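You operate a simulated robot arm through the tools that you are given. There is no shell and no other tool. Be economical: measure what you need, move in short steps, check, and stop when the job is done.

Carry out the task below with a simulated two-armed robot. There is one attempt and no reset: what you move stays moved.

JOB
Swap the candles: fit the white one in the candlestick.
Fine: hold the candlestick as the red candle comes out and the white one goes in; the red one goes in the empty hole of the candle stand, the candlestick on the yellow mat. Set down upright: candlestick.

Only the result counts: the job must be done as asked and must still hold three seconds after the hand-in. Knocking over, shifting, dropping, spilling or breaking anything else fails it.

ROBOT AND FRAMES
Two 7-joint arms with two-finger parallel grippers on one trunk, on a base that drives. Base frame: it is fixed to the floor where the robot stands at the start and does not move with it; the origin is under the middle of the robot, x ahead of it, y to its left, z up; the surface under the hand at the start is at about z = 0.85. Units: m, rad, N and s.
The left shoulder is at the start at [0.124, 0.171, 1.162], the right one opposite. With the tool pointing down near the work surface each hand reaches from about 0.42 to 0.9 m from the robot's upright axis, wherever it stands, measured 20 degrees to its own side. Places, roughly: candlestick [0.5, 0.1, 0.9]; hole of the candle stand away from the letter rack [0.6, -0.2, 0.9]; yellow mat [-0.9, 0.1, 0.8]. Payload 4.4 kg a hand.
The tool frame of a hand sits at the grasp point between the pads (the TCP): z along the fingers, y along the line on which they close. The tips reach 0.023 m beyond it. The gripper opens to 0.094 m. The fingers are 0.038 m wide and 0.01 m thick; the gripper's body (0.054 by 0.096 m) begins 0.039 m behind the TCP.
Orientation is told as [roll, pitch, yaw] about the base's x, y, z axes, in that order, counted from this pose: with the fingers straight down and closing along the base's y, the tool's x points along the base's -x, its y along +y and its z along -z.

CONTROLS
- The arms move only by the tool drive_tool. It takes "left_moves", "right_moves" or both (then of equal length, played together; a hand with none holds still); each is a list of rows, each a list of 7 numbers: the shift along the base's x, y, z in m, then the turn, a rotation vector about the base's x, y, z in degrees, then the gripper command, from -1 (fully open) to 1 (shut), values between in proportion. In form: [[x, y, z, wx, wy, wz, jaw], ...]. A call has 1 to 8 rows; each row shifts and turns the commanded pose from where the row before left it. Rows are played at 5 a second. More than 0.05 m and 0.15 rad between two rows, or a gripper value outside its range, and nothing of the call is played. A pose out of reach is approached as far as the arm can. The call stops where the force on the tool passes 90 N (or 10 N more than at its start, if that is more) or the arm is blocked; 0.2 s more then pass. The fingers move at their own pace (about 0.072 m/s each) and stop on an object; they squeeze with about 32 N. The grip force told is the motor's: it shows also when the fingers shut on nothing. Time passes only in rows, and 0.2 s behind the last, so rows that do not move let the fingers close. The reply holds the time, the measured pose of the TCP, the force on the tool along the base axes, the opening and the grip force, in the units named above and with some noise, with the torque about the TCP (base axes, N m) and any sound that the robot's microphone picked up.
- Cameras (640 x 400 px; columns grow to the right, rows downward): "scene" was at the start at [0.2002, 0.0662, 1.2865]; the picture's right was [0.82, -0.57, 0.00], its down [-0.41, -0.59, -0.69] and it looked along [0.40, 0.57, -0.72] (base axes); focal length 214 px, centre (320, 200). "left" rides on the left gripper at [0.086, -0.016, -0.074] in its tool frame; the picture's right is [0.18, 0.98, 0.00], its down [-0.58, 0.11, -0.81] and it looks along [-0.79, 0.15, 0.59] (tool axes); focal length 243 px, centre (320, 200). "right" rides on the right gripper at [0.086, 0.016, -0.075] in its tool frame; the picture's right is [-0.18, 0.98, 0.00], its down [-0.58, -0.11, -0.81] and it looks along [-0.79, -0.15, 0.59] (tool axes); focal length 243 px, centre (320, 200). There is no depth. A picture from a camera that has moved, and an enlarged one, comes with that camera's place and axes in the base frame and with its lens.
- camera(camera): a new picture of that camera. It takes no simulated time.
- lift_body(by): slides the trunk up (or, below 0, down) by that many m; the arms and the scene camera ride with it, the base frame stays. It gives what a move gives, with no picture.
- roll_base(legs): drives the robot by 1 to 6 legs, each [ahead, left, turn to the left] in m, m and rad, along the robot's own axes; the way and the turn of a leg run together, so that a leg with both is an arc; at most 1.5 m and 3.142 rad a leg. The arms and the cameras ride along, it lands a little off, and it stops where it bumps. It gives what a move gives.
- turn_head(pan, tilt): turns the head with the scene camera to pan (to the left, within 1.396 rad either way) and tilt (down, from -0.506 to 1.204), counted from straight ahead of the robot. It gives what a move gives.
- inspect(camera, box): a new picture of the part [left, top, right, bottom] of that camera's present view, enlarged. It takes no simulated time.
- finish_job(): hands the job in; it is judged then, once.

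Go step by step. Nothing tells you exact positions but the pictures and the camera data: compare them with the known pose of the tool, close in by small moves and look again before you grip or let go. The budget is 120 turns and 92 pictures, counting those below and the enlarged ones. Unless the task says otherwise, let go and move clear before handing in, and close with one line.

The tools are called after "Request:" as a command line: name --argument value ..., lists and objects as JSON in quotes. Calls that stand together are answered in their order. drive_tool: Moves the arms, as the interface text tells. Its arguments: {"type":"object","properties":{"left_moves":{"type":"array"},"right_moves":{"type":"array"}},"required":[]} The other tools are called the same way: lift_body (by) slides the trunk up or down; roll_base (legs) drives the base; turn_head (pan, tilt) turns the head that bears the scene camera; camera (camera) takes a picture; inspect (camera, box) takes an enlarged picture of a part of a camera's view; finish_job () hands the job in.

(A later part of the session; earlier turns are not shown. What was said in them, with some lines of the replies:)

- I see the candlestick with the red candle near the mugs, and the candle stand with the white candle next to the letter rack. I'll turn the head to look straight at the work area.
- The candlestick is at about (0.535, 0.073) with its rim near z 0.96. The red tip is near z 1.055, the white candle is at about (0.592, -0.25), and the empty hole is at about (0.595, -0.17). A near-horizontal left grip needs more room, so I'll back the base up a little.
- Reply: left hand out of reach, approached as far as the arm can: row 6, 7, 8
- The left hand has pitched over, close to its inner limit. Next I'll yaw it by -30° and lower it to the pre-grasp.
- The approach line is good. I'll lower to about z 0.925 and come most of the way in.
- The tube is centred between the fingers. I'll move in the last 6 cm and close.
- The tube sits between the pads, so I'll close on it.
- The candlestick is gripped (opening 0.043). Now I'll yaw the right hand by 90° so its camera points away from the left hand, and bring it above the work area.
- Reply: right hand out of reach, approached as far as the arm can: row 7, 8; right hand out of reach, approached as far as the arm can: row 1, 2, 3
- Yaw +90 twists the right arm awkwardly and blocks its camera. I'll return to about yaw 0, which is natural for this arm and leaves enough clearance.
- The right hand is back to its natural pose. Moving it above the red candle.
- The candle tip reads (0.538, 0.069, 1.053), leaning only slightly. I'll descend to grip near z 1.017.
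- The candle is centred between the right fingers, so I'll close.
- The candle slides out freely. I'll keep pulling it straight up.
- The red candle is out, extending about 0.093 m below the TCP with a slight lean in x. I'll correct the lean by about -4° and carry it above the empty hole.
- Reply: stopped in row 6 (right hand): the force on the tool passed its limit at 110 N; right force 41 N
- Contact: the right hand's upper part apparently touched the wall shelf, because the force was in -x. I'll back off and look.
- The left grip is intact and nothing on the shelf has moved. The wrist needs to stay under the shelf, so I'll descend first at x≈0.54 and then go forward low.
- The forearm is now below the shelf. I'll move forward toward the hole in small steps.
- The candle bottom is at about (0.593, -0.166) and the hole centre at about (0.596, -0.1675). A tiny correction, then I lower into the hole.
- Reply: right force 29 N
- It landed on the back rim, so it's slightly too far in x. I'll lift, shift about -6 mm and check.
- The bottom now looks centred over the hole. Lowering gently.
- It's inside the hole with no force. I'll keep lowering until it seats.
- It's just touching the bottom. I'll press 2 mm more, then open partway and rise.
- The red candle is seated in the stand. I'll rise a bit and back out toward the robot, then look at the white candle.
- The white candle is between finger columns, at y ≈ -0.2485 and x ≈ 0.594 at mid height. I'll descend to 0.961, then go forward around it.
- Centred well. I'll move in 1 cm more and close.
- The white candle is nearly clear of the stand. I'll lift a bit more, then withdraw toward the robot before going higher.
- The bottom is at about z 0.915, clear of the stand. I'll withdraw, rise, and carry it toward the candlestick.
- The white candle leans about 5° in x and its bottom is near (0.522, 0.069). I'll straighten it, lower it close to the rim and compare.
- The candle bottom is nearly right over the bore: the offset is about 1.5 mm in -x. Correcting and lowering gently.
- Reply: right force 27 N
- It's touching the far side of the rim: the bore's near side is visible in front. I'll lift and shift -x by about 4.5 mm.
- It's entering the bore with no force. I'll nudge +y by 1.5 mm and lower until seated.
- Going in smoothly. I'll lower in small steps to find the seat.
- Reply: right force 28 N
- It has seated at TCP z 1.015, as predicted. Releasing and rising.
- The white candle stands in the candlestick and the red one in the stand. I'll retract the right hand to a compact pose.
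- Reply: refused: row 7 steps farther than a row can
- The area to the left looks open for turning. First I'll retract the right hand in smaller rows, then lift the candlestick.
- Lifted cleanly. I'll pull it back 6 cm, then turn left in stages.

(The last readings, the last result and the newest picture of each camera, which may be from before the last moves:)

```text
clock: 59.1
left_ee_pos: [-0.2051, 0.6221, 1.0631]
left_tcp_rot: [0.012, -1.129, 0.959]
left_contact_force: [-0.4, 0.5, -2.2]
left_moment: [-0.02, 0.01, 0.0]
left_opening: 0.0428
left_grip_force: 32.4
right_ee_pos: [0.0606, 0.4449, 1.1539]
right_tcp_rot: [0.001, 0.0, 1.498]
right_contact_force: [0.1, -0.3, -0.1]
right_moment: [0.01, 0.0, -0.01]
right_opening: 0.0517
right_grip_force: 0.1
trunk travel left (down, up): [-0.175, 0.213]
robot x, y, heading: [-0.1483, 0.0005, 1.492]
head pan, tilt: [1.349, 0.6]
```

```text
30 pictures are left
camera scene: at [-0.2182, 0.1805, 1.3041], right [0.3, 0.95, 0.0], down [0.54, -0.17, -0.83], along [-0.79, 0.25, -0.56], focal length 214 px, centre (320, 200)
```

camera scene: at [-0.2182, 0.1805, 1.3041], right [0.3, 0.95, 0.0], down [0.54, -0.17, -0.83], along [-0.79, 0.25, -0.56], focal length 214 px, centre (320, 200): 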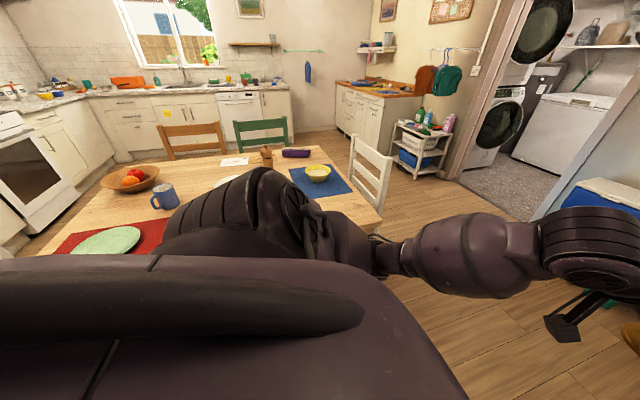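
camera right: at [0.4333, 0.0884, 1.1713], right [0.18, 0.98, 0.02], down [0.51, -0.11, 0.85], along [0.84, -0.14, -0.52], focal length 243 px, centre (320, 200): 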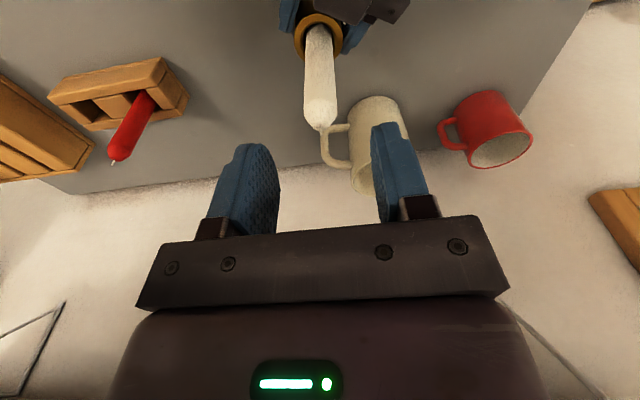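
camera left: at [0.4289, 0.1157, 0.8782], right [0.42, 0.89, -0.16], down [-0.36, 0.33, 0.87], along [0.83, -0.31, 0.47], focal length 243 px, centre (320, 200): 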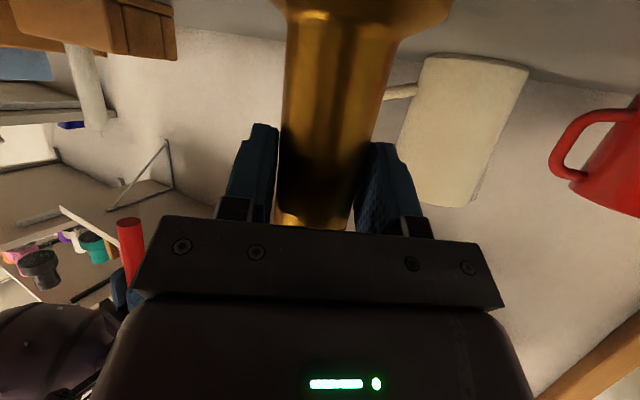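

The dining table lies behind, and my arm hides the yellow mat. The sweep at z≥0.99 clears everything, so I continue turning.

Request:
roll_base --legs '[[0, 0, 0.8]]'

Request:
turn_head --pan 0.85 --tilt 0.75

Request:
camera --camera "scene"

```text
clock: 61.6
left_ee_pos: [-0.6379, 0.3863, 1.064]
left_tcp_rot: [0.011, -1.128, 1.772]
left_contact_force: [-0.3, 0.2, -1.4]
left_moment: [-0.02, 0.02, -0.02]
left_opening: 0.043
left_grip_force: 31.9
right_ee_pos: [-0.3279, 0.4581, 1.1532]
right_tcp_rot: [0.002, -0.001, 2.309]
right_contact_force: [-1.1, 0.9, -0.2]
right_moment: [0.03, 0.0, -0.01]
right_opening: 0.0517
right_grip_force: 0.1
trunk travel left (down, up): [-0.175, 0.213]
robot x, y, heading: [-0.151, -0.0013, 2.303]
head pan, tilt: [1.349, 0.6]
```

```text
clock: 62.5
left_ee_pos: [-0.6395, 0.3856, 1.064]
left_tcp_rot: [0.012, -1.129, 1.772]
left_contact_force: [-0.9, 0.6, -1.7]
left_moment: [-0.07, 0.01, -0.01]
left_opening: 0.0432
left_grip_force: 32.3
right_ee_pos: [-0.3266, 0.4572, 1.1536]
right_tcp_rot: [0.002, 0.0, 2.31]
right_contact_force: [0.2, -0.6, -0.2]
right_moment: [0.01, 0.01, 0.01]
right_opening: 0.0518
right_grip_force: 0.0
trunk travel left (down, up): [-0.175, 0.213]
robot x, y, heading: [-0.1481, 0.0055, 2.306]
head pan, tilt: [0.85, 0.75]
```

```text
29 pictures are left
camera scene: at [-0.3313, 0.1144, 1.2913], right [-0.01, 1.0, 0.0], down [0.68, 0.01, -0.73], along [-0.73, -0.01, -0.68], focal length 214 px, centre (320, 200)
```

scene: 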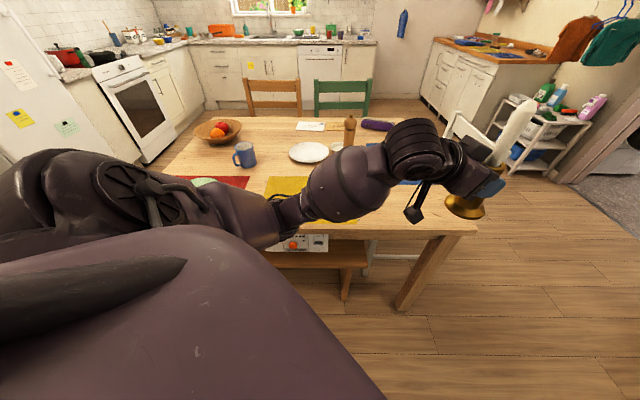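

I see the yellow mat in front of the white plate. I'll turn the rest of the way to face the table.

Request:
roll_base --legs '[[0, 0, 0.836]]'

Request:
turn_head --pan 0 --tilt 0.8

Request:
camera --camera "scene"

```text
clock: 65.1
left_ee_pos: [-0.7638, -0.0995, 1.0634]
left_tcp_rot: [0.01, -1.129, 2.599]
left_contact_force: [0.0, 0.6, -2.1]
left_moment: [-0.01, -0.04, 0.0]
left_opening: 0.0429
left_grip_force: 32.3
right_ee_pos: [-0.6042, 0.1776, 1.1542]
right_tcp_rot: [0.001, -0.002, 3.137]
right_contact_force: [0.7, -1.2, -0.6]
right_moment: [0.01, -0.02, 0.05]
right_opening: 0.0515
right_grip_force: 0.1
trunk travel left (down, up): [-0.175, 0.213]
robot x, y, heading: [-0.1477, 0.0024, 3.126]
head pan, tilt: [0.85, 0.75]
```

```text
clock: 66.2
left_ee_pos: [-0.7645, -0.099, 1.0636]
left_tcp_rot: [0.011, -1.13, 2.599]
left_contact_force: [-0.5, 0.0, -2.2]
left_moment: [0.03, -0.03, -0.05]
left_opening: 0.0431
left_grip_force: 32.3
right_ee_pos: [-0.6042, 0.1776, 1.1534]
right_tcp_rot: [0.002, -0.002, 3.137]
right_contact_force: [-0.4, -0.2, -0.1]
right_moment: [0.04, -0.02, 0.0]
right_opening: 0.0515
right_grip_force: 0.1
trunk travel left (down, up): [-0.175, 0.213]
robot x, y, heading: [-0.1483, -0.0002, 3.122]
head pan, tilt: [0.0, 0.799]
```

```text
28 pictures are left
camera scene: at [-0.3798, 0.0044, 1.2873], right [0.01, 1.0, 0.0], down [0.72, -0.01, -0.7], along [-0.7, 0.01, -0.72], focal length 214 px, centre (320, 200)
```

scene: 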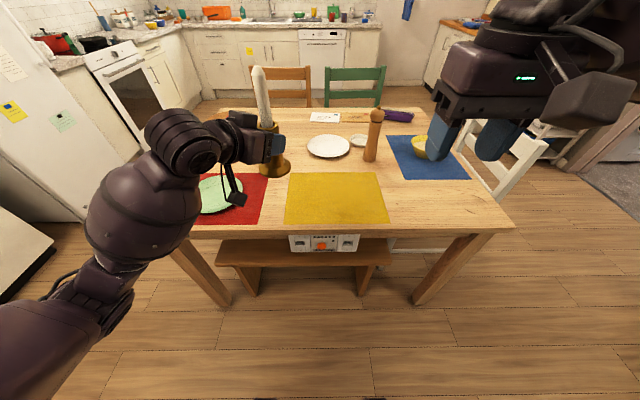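

Clear view: the yellow mat centre is at about (-0.89, 0.065). I'll strafe the base to its right so the candlestick lines up, then reach forward.

Request:
roll_base --legs '[[0, -0.165, 0]]'

Request:
drive_tool --left_moves '[[-0.03, 0, -0.02, 0, 0, 0, 1], [-0.03, 0, -0.03, 0, 0, 0, 1], [-0.03, 0, -0.03, 0, 0, 0, 1], [-0.025, 0, -0.03, 0, 0, 0, 1]]'

Request:
camera --camera "scene"

Request:
camera --camera "left"

```text
clock: 68.4
left_ee_pos: [-0.7611, 0.0708, 1.0636]
left_tcp_rot: [0.012, -1.129, 2.596]
left_contact_force: [0.2, 0.2, -1.8]
left_moment: [-0.02, -0.03, 0.03]
left_opening: 0.0428
left_grip_force: 32.3
right_ee_pos: [-0.602, 0.3455, 1.154]
right_tcp_rot: [0.004, -0.001, 3.133]
right_contact_force: [-0.9, 0.0, 0.0]
right_moment: [0.0, -0.02, -0.03]
right_opening: 0.0518
right_grip_force: 0.0
trunk travel left (down, up): [-0.175, 0.213]
robot x, y, heading: [-0.145, 0.1682, 3.127]
head pan, tilt: [0.0, 0.799]
```

```text
clock: 69.4
left_ee_pos: [-0.8783, 0.0707, 0.9539]
left_tcp_rot: [0.011, -1.129, 2.598]
left_contact_force: [0.1, 0.1, -2.9]
left_moment: [0.04, 0.01, -0.02]
left_opening: 0.0429
left_grip_force: 31.8
right_ee_pos: [-0.6028, 0.3468, 1.1533]
right_tcp_rot: [0.002, 0.0, 3.132]
right_contact_force: [0.3, 0.0, 0.0]
right_moment: [-0.02, -0.05, -0.02]
right_opening: 0.0519
right_grip_force: 0.1
trunk travel left (down, up): [-0.175, 0.213]
robot x, y, heading: [-0.1484, 0.1707, 3.124]
head pan, tilt: [0.0, 0.799]
```

```text
27 pictures are left
camera scene: at [-0.3781, 0.1723, 1.287], right [0.02, 1.0, 0.0], down [0.72, -0.01, -0.7], along [-0.7, 0.01, -0.72], focal length 214 px, centre (320, 200)
```

scene: 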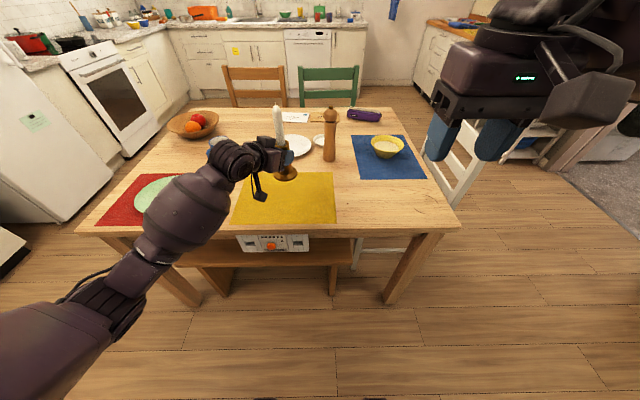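

```text
26 pictures are left
camera left: at [-0.7796, 0.0311, 0.9067], right [-0.43, -0.89, -0.16], down [0.36, -0.34, 0.87], along [-0.83, 0.32, 0.46], focal length 243 px, centre (320, 200)
```

left: 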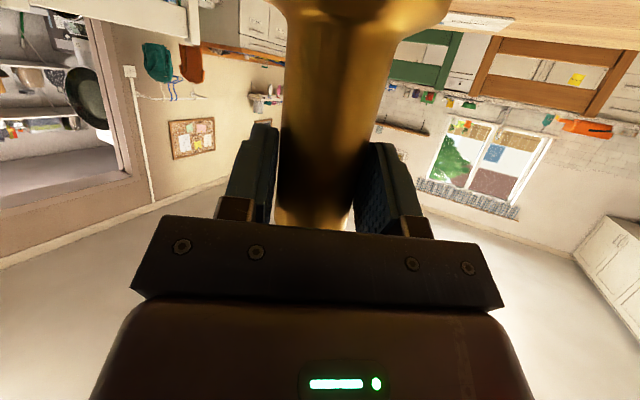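

The two views give the mat centre at about (-0.887, 0.065, 0.775), and the candlestick is right above it. Lowering, with gentle final steps.

Request:
drive_tool --left_moves '[[0, 0, -0.025, 0, 0, 0, 1], [0, 0, -0.025, 0, 0, 0, 1], [0, 0, -0.02, 0, 0, 0, 1], [0, 0, -0.01, 0, 0, 0, 1]]'

Request:
inspect --camera "scene" --box '[220, 90, 360, 230]'

Request:
camera --camera "left"

```text
clock: 70.4
left_ee_pos: [-0.8773, 0.0707, 0.8747]
left_tcp_rot: [0.01, -1.129, 2.595]
left_contact_force: [-1.2, 0.2, -2.7]
left_moment: [-0.01, -0.03, -0.02]
left_opening: 0.0431
left_grip_force: 31.8
right_ee_pos: [-0.601, 0.3474, 1.1533]
right_tcp_rot: [0.002, 0.0, 3.133]
right_contact_force: [0.7, -1.0, -1.1]
right_moment: [0.02, 0.0, -0.01]
right_opening: 0.0515
right_grip_force: 0.1
trunk travel left (down, up): [-0.175, 0.213]
robot x, y, heading: [-0.1463, 0.1692, 3.122]
head pan, tilt: [0.0, 0.799]
```

```text
2.86 times, centred on (290, 160) of scene
camera zoom: at [-0.3774, 0.1723, 1.2873], right [0.02, 1.0, 0.0], down [0.72, -0.01, -0.7], along [-0.7, 0.01, -0.72], focal length 613 px, centre (406, 314)
```

zoom: 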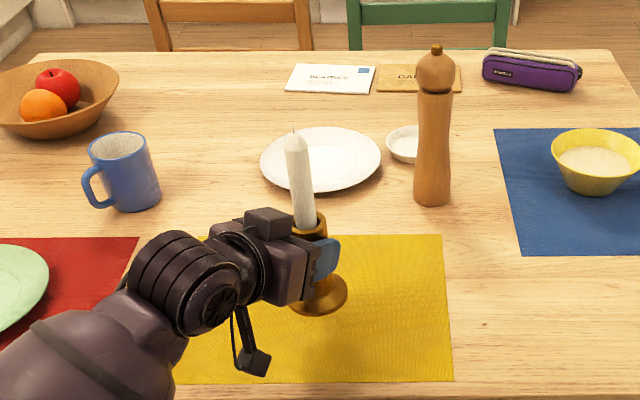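

```text
24 pictures are left
camera left: at [-0.7785, 0.0326, 0.8273], right [-0.43, -0.89, -0.16], down [0.36, -0.34, 0.87], along [-0.83, 0.32, 0.46], focal length 243 px, centre (320, 200)
```

left: 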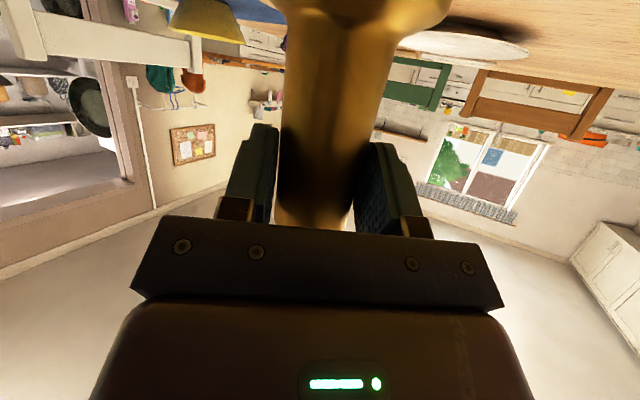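

Request:
drive_tool --left_moves '[[0, 0, -0.006, 0, 0, 0, 1], [0, 0, -0.006, 0, 0, 0, 1], [0, 0, -0.004, 0, 0, 0, 1]]'

```text
clock: 71.2
left_ee_pos: [-0.8765, 0.07, 0.8574]
left_tcp_rot: [0.01, -1.128, 2.596]
left_contact_force: [0.3, -0.4, -1.6]
left_moment: [-0.04, -0.04, 0.0]
left_opening: 0.0429
left_grip_force: 32.1
right_ee_pos: [-0.6006, 0.3459, 1.1541]
right_tcp_rot: [0.001, -0.002, 3.132]
right_contact_force: [0.1, -0.4, -0.4]
right_moment: [0.02, 0.02, 0.02]
right_opening: 0.0517
right_grip_force: 0.1
trunk travel left (down, up): [-0.175, 0.213]
robot x, y, heading: [-0.1431, 0.1704, 3.128]
head pan, tilt: [0.0, 0.799]
```

No contact yet, so I'll continue in small steps.

Request:
drive_tool --left_moves '[[0, 0, -0.004, 0, 0, 0, 1], [0, 0, -0.004, 0, 0, 0, 1]]'

Request:
drive_tool --left_moves '[[0, 0, -0.003, 0, 0, 0, 1], [0, 0, -0.003, 0, 0, 0, 1]]'

Request:
inspect --camera "scene" --box '[260, 120, 340, 220]'

```text
clock: 71.8
left_ee_pos: [-0.8764, 0.07, 0.8503]
left_tcp_rot: [0.011, -1.128, 2.595]
left_contact_force: [-0.8, -1.1, -0.9]
left_moment: [-0.01, -0.03, 0.0]
left_opening: 0.043
left_grip_force: 32.0
right_ee_pos: [-0.602, 0.347, 1.1539]
right_tcp_rot: [0.002, -0.001, 3.133]
right_contact_force: [-0.3, 0.5, -0.8]
right_moment: [0.03, 0.0, 0.02]
right_opening: 0.052
right_grip_force: 0.2
trunk travel left (down, up): [-0.175, 0.213]
robot x, y, heading: [-0.1488, 0.1665, 3.129]
head pan, tilt: [0.0, 0.799]
```

```text
clock: 72.4
left_ee_pos: [-0.8767, 0.0702, 0.8438]
left_tcp_rot: [0.013, -1.128, 2.597]
left_contact_force: [-0.3, 0.6, -2.8]
left_moment: [-0.02, -0.02, -0.02]
left_opening: 0.043
left_grip_force: 31.6
right_ee_pos: [-0.6015, 0.3465, 1.1525]
right_tcp_rot: [0.002, 0.0, 3.132]
right_contact_force: [0.2, 0.5, 0.6]
right_moment: [0.0, 0.0, 0.0]
right_opening: 0.0516
right_grip_force: 0.0
trunk travel left (down, up): [-0.175, 0.213]
robot x, y, heading: [-0.1495, 0.1698, 3.128]
head pan, tilt: [0.0, 0.799]
```

```text
4.00 times, centred on (300, 170) of scene
camera zoom: at [-0.3775, 0.1723, 1.2872], right [0.02, 1.0, 0.0], down [0.72, -0.01, -0.7], along [-0.7, 0.01, -0.72], focal length 858 px, centre (400, 320)
```

zoom: 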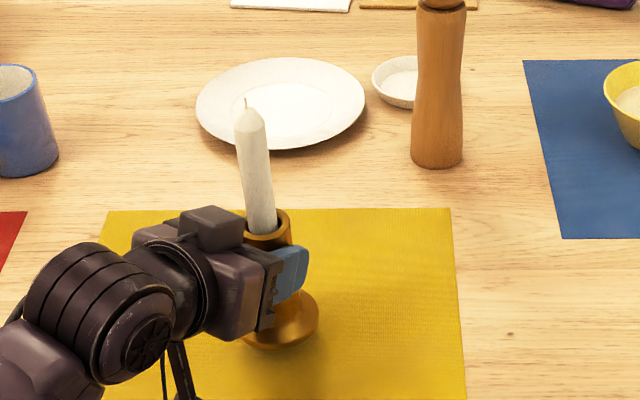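

Still hovering. Lowering on until a contact force shows.

Request:
drive_tool --left_moves '[[0, 0, -0.004, 0, 0, 0, 1], [0, 0, -0.003, 0, 0, 0, 1]]'

Request:
drive_tool --left_moves '[[0, 0, -0.003, 0, 0, 0, 1], [0, 0, -0.003, 0, 0, 0, 1]]'

```text
clock: 73.0
left_ee_pos: [-0.8761, 0.0711, 0.8377]
left_tcp_rot: [0.012, -1.129, 2.595]
left_contact_force: [0.4, 1.1, -2.0]
left_moment: [0.0, -0.01, 0.04]
left_opening: 0.0428
left_grip_force: 32.1
right_ee_pos: [-0.6015, 0.3466, 1.1532]
right_tcp_rot: [0.002, -0.001, 3.134]
right_contact_force: [0.2, 0.1, -0.1]
right_moment: [-0.02, -0.02, 0.02]
right_opening: 0.0517
right_grip_force: 0.1
trunk travel left (down, up): [-0.175, 0.213]
robot x, y, heading: [-0.1437, 0.1685, 3.124]
head pan, tilt: [0.0, 0.799]
```

```text
clock: 73.6
left_ee_pos: [-0.8766, 0.0698, 0.8312]
left_tcp_rot: [0.011, -1.129, 2.595]
left_contact_force: [0.3, -0.6, -1.7]
left_moment: [0.0, -0.01, 0.0]
left_opening: 0.0427
left_grip_force: 31.9
right_ee_pos: [-0.6007, 0.3455, 1.153]
right_tcp_rot: [0.003, -0.003, 3.131]
right_contact_force: [-0.3, -0.5, 1.2]
right_moment: [0.01, 0.0, -0.02]
right_opening: 0.0518
right_grip_force: 0.2
trunk travel left (down, up): [-0.175, 0.213]
robot x, y, heading: [-0.1457, 0.1678, 3.125]
head pan, tilt: [0.0, 0.799]
```

Request:
drive_tool --left_moves '[[0, 0, -0.003, 0, 0, 0, 1], [0, 0, -0.003, 0, 0, 0, 1]]'

Request:
camera --camera "left"

Request:
inspect --camera "scene" --box '[260, 140, 340, 220]'

```text
clock: 74.2
left_ee_pos: [-0.876, 0.0705, 0.8273]
left_tcp_rot: [0.012, -1.128, 2.593]
left_contact_force: [0.4, 0.1, 0.7]
left_moment: [0.08, -0.13, -0.02]
left_opening: 0.0429
left_grip_force: 32.0
right_ee_pos: [-0.601, 0.3457, 1.1551]
right_tcp_rot: [0.003, -0.002, 3.134]
right_contact_force: [0.0, -0.5, -0.6]
right_moment: [-0.01, -0.03, 0.0]
right_opening: 0.052
right_grip_force: 0.1
trunk travel left (down, up): [-0.175, 0.213]
robot x, y, heading: [-0.1456, 0.1681, 3.127]
head pan, tilt: [0.0, 0.799]
```

```text
22 pictures are left
camera left: at [-0.7786, 0.0312, 0.7787], right [-0.43, -0.89, -0.16], down [0.36, -0.34, 0.87], along [-0.83, 0.32, 0.47], focal length 243 px, centre (320, 200)
```

left: 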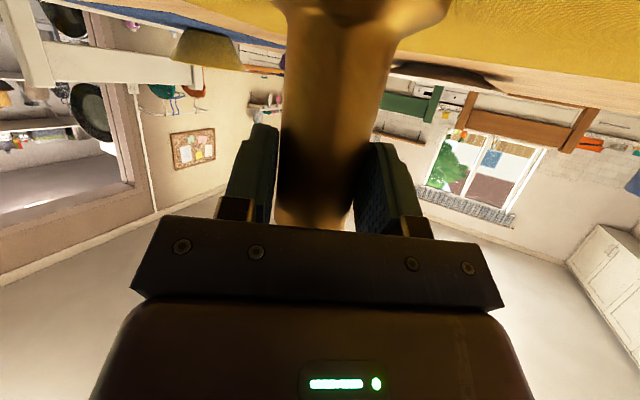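

```text
5.00 times, centred on (300, 180) of scene
camera zoom: at [-0.3772, 0.1723, 1.2874], right [0.02, 1.0, 0.0], down [0.72, -0.01, -0.7], along [-0.7, 0.01, -0.72], focal length 1072 px, centre (420, 300)
```

zoom: 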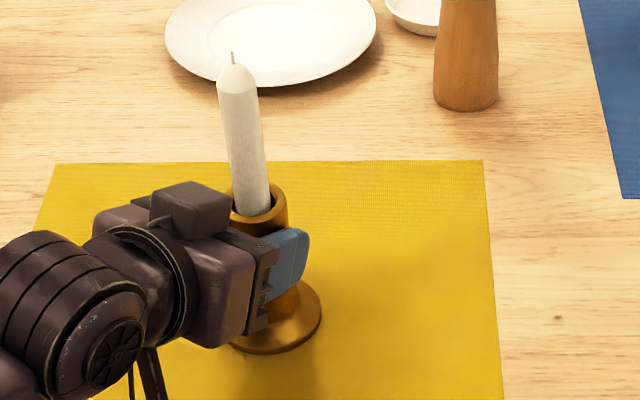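

First contact shows at TCP z 0.827, so the mat is at about 0.752. I'll press 2 mm more to seat it fully.

Request:
drive_tool --left_moves '[[0, 0, -0.002, 0, 0, 0, 1], [0, 0, 0, 0, 0, 0, 1]]'

```text
clock: 74.8
left_ee_pos: [-0.8762, 0.0701, 0.8264]
left_tcp_rot: [0.014, -1.133, 2.593]
left_contact_force: [1.1, -1.3, 9.2]
left_moment: [0.08, -0.27, 0.0]
left_opening: 0.043
left_grip_force: 32.1
right_ee_pos: [-0.6006, 0.3475, 1.1561]
right_tcp_rot: [0.0, -0.003, 3.132]
right_contact_force: [0.2, 0.4, 0.3]
right_moment: [-0.02, -0.01, 0.01]
right_opening: 0.0518
right_grip_force: 0.0
trunk travel left (down, up): [-0.175, 0.213]
robot x, y, heading: [-0.1429, 0.1678, 3.126]
head pan, tilt: [0.0, 0.799]
```

Seated. Opening slowly, then checking before backing off.

Request:
drive_tool --left_moves '[[0, 0, 0, 0, 0, 0, 0.0], [0, 0, 0, 0, 0, 0, -0.4], [0, 0, 0, 0, 0, 0, -1], [0, 0, 0, 0, 0, 0, -1]]'

Request:
inspect --camera "scene" --box '[260, 140, 340, 220]'

Request:
camera --camera "left"

```text
clock: 75.8
left_ee_pos: [-0.8764, 0.0691, 0.8242]
left_tcp_rot: [0.011, -1.129, 2.594]
left_contact_force: [0.6, 1.1, -0.6]
left_moment: [0.0, 0.02, 0.04]
left_opening: 0.094
left_grip_force: 0.1
right_ee_pos: [-0.6015, 0.346, 1.1539]
right_tcp_rot: [0.001, -0.002, 3.133]
right_contact_force: [0.4, -0.7, 0.6]
right_moment: [-0.02, 0.01, 0.0]
right_opening: 0.0516
right_grip_force: 0.0
trunk travel left (down, up): [-0.175, 0.213]
robot x, y, heading: [-0.1466, 0.1658, 3.125]
head pan, tilt: [0.0, 0.799]
```

```text
5.00 times, centred on (300, 180) of scene
camera zoom: at [-0.3773, 0.1723, 1.2873], right [0.02, 1.0, 0.0], down [0.72, -0.01, -0.7], along [-0.7, 0.01, -0.72], focal length 1072 px, centre (420, 300)
```

zoom: 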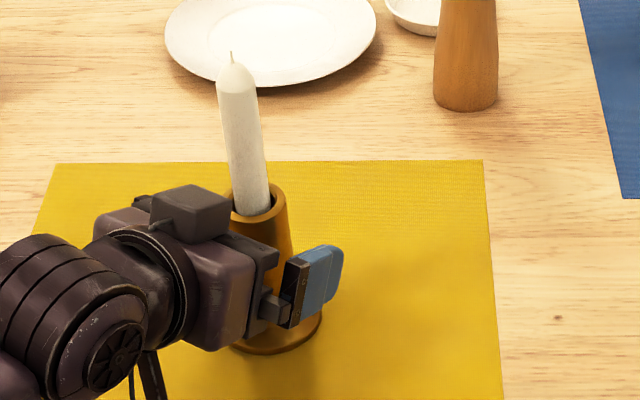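

```text
19 pictures are left
camera left: at [-0.7785, 0.0311, 0.7763], right [-0.43, -0.89, -0.16], down [0.36, -0.34, 0.87], along [-0.83, 0.32, 0.46], focal length 243 px, centre (320, 200)
```

left: 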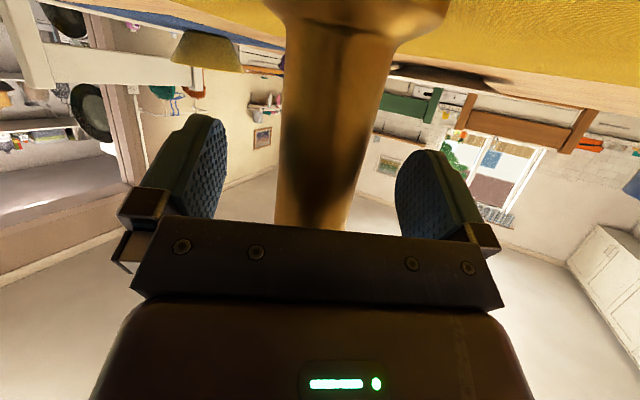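

The candlestick stands free on the mat. I'll back off along the approach line.

Request:
drive_tool --left_moves '[[0.017, -0.0104, 0, 0, 0, 0, -1], [0.0256, -0.0156, 0, 0, 0, 0, -1], [0.0256, -0.0156, 0, 0, 0, 0, -1], [0.0256, -0.0156, 0.01, 0, 0, 0, -1], [0.02, -0.012, 0.04, 0, 0, 0, -1], [0, -0.01, 0.045, 0, 0, 0, -1]]'

Request:
inspect --camera "scene" --box '[210, 110, 350, 230]'

```text
clock: 77.2
left_ee_pos: [-0.7604, -0.0091, 0.9169]
left_tcp_rot: [0.013, -1.128, 2.594]
left_contact_force: [0.5, 0.3, 0.6]
left_moment: [-0.01, 0.02, 0.0]
left_opening: 0.0941
left_grip_force: 0.1
right_ee_pos: [-0.6016, 0.3473, 1.1551]
right_tcp_rot: [0.002, -0.002, 3.133]
right_contact_force: [-0.1, -1.1, -1.2]
right_moment: [0.01, 0.0, -0.01]
right_opening: 0.0516
right_grip_force: 0.1
trunk travel left (down, up): [-0.175, 0.213]
robot x, y, heading: [-0.1482, 0.1686, 3.129]
head pan, tilt: [0.0, 0.799]
```

```text
3.33 times, centred on (280, 170) of scene
camera zoom: at [-0.3771, 0.1723, 1.2874], right [0.02, 1.0, 0.0], down [0.72, -0.01, -0.7], along [-0.7, 0.01, -0.72], focal length 715 px, centre (453, 300)
```

zoom: 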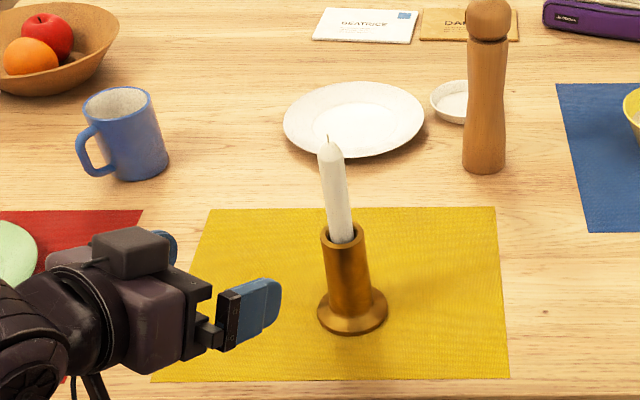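

The candlestick with the white candle stands upright on the yellow mat. The red candle was left seated in the stand hole and both hands are clear, so I'm handing in.

Request:
finish_job

```text
The job is handed in.
```

The candles are swapped: the white candle is in the candlestick, which stands upright on the yellow mat, and the red candle is in the stand's formerly empty hole. While carrying the red candle, the right arm bumped what I took to be the wall shelf. I saw nothing knocked over or moved in the pictures afterwards.
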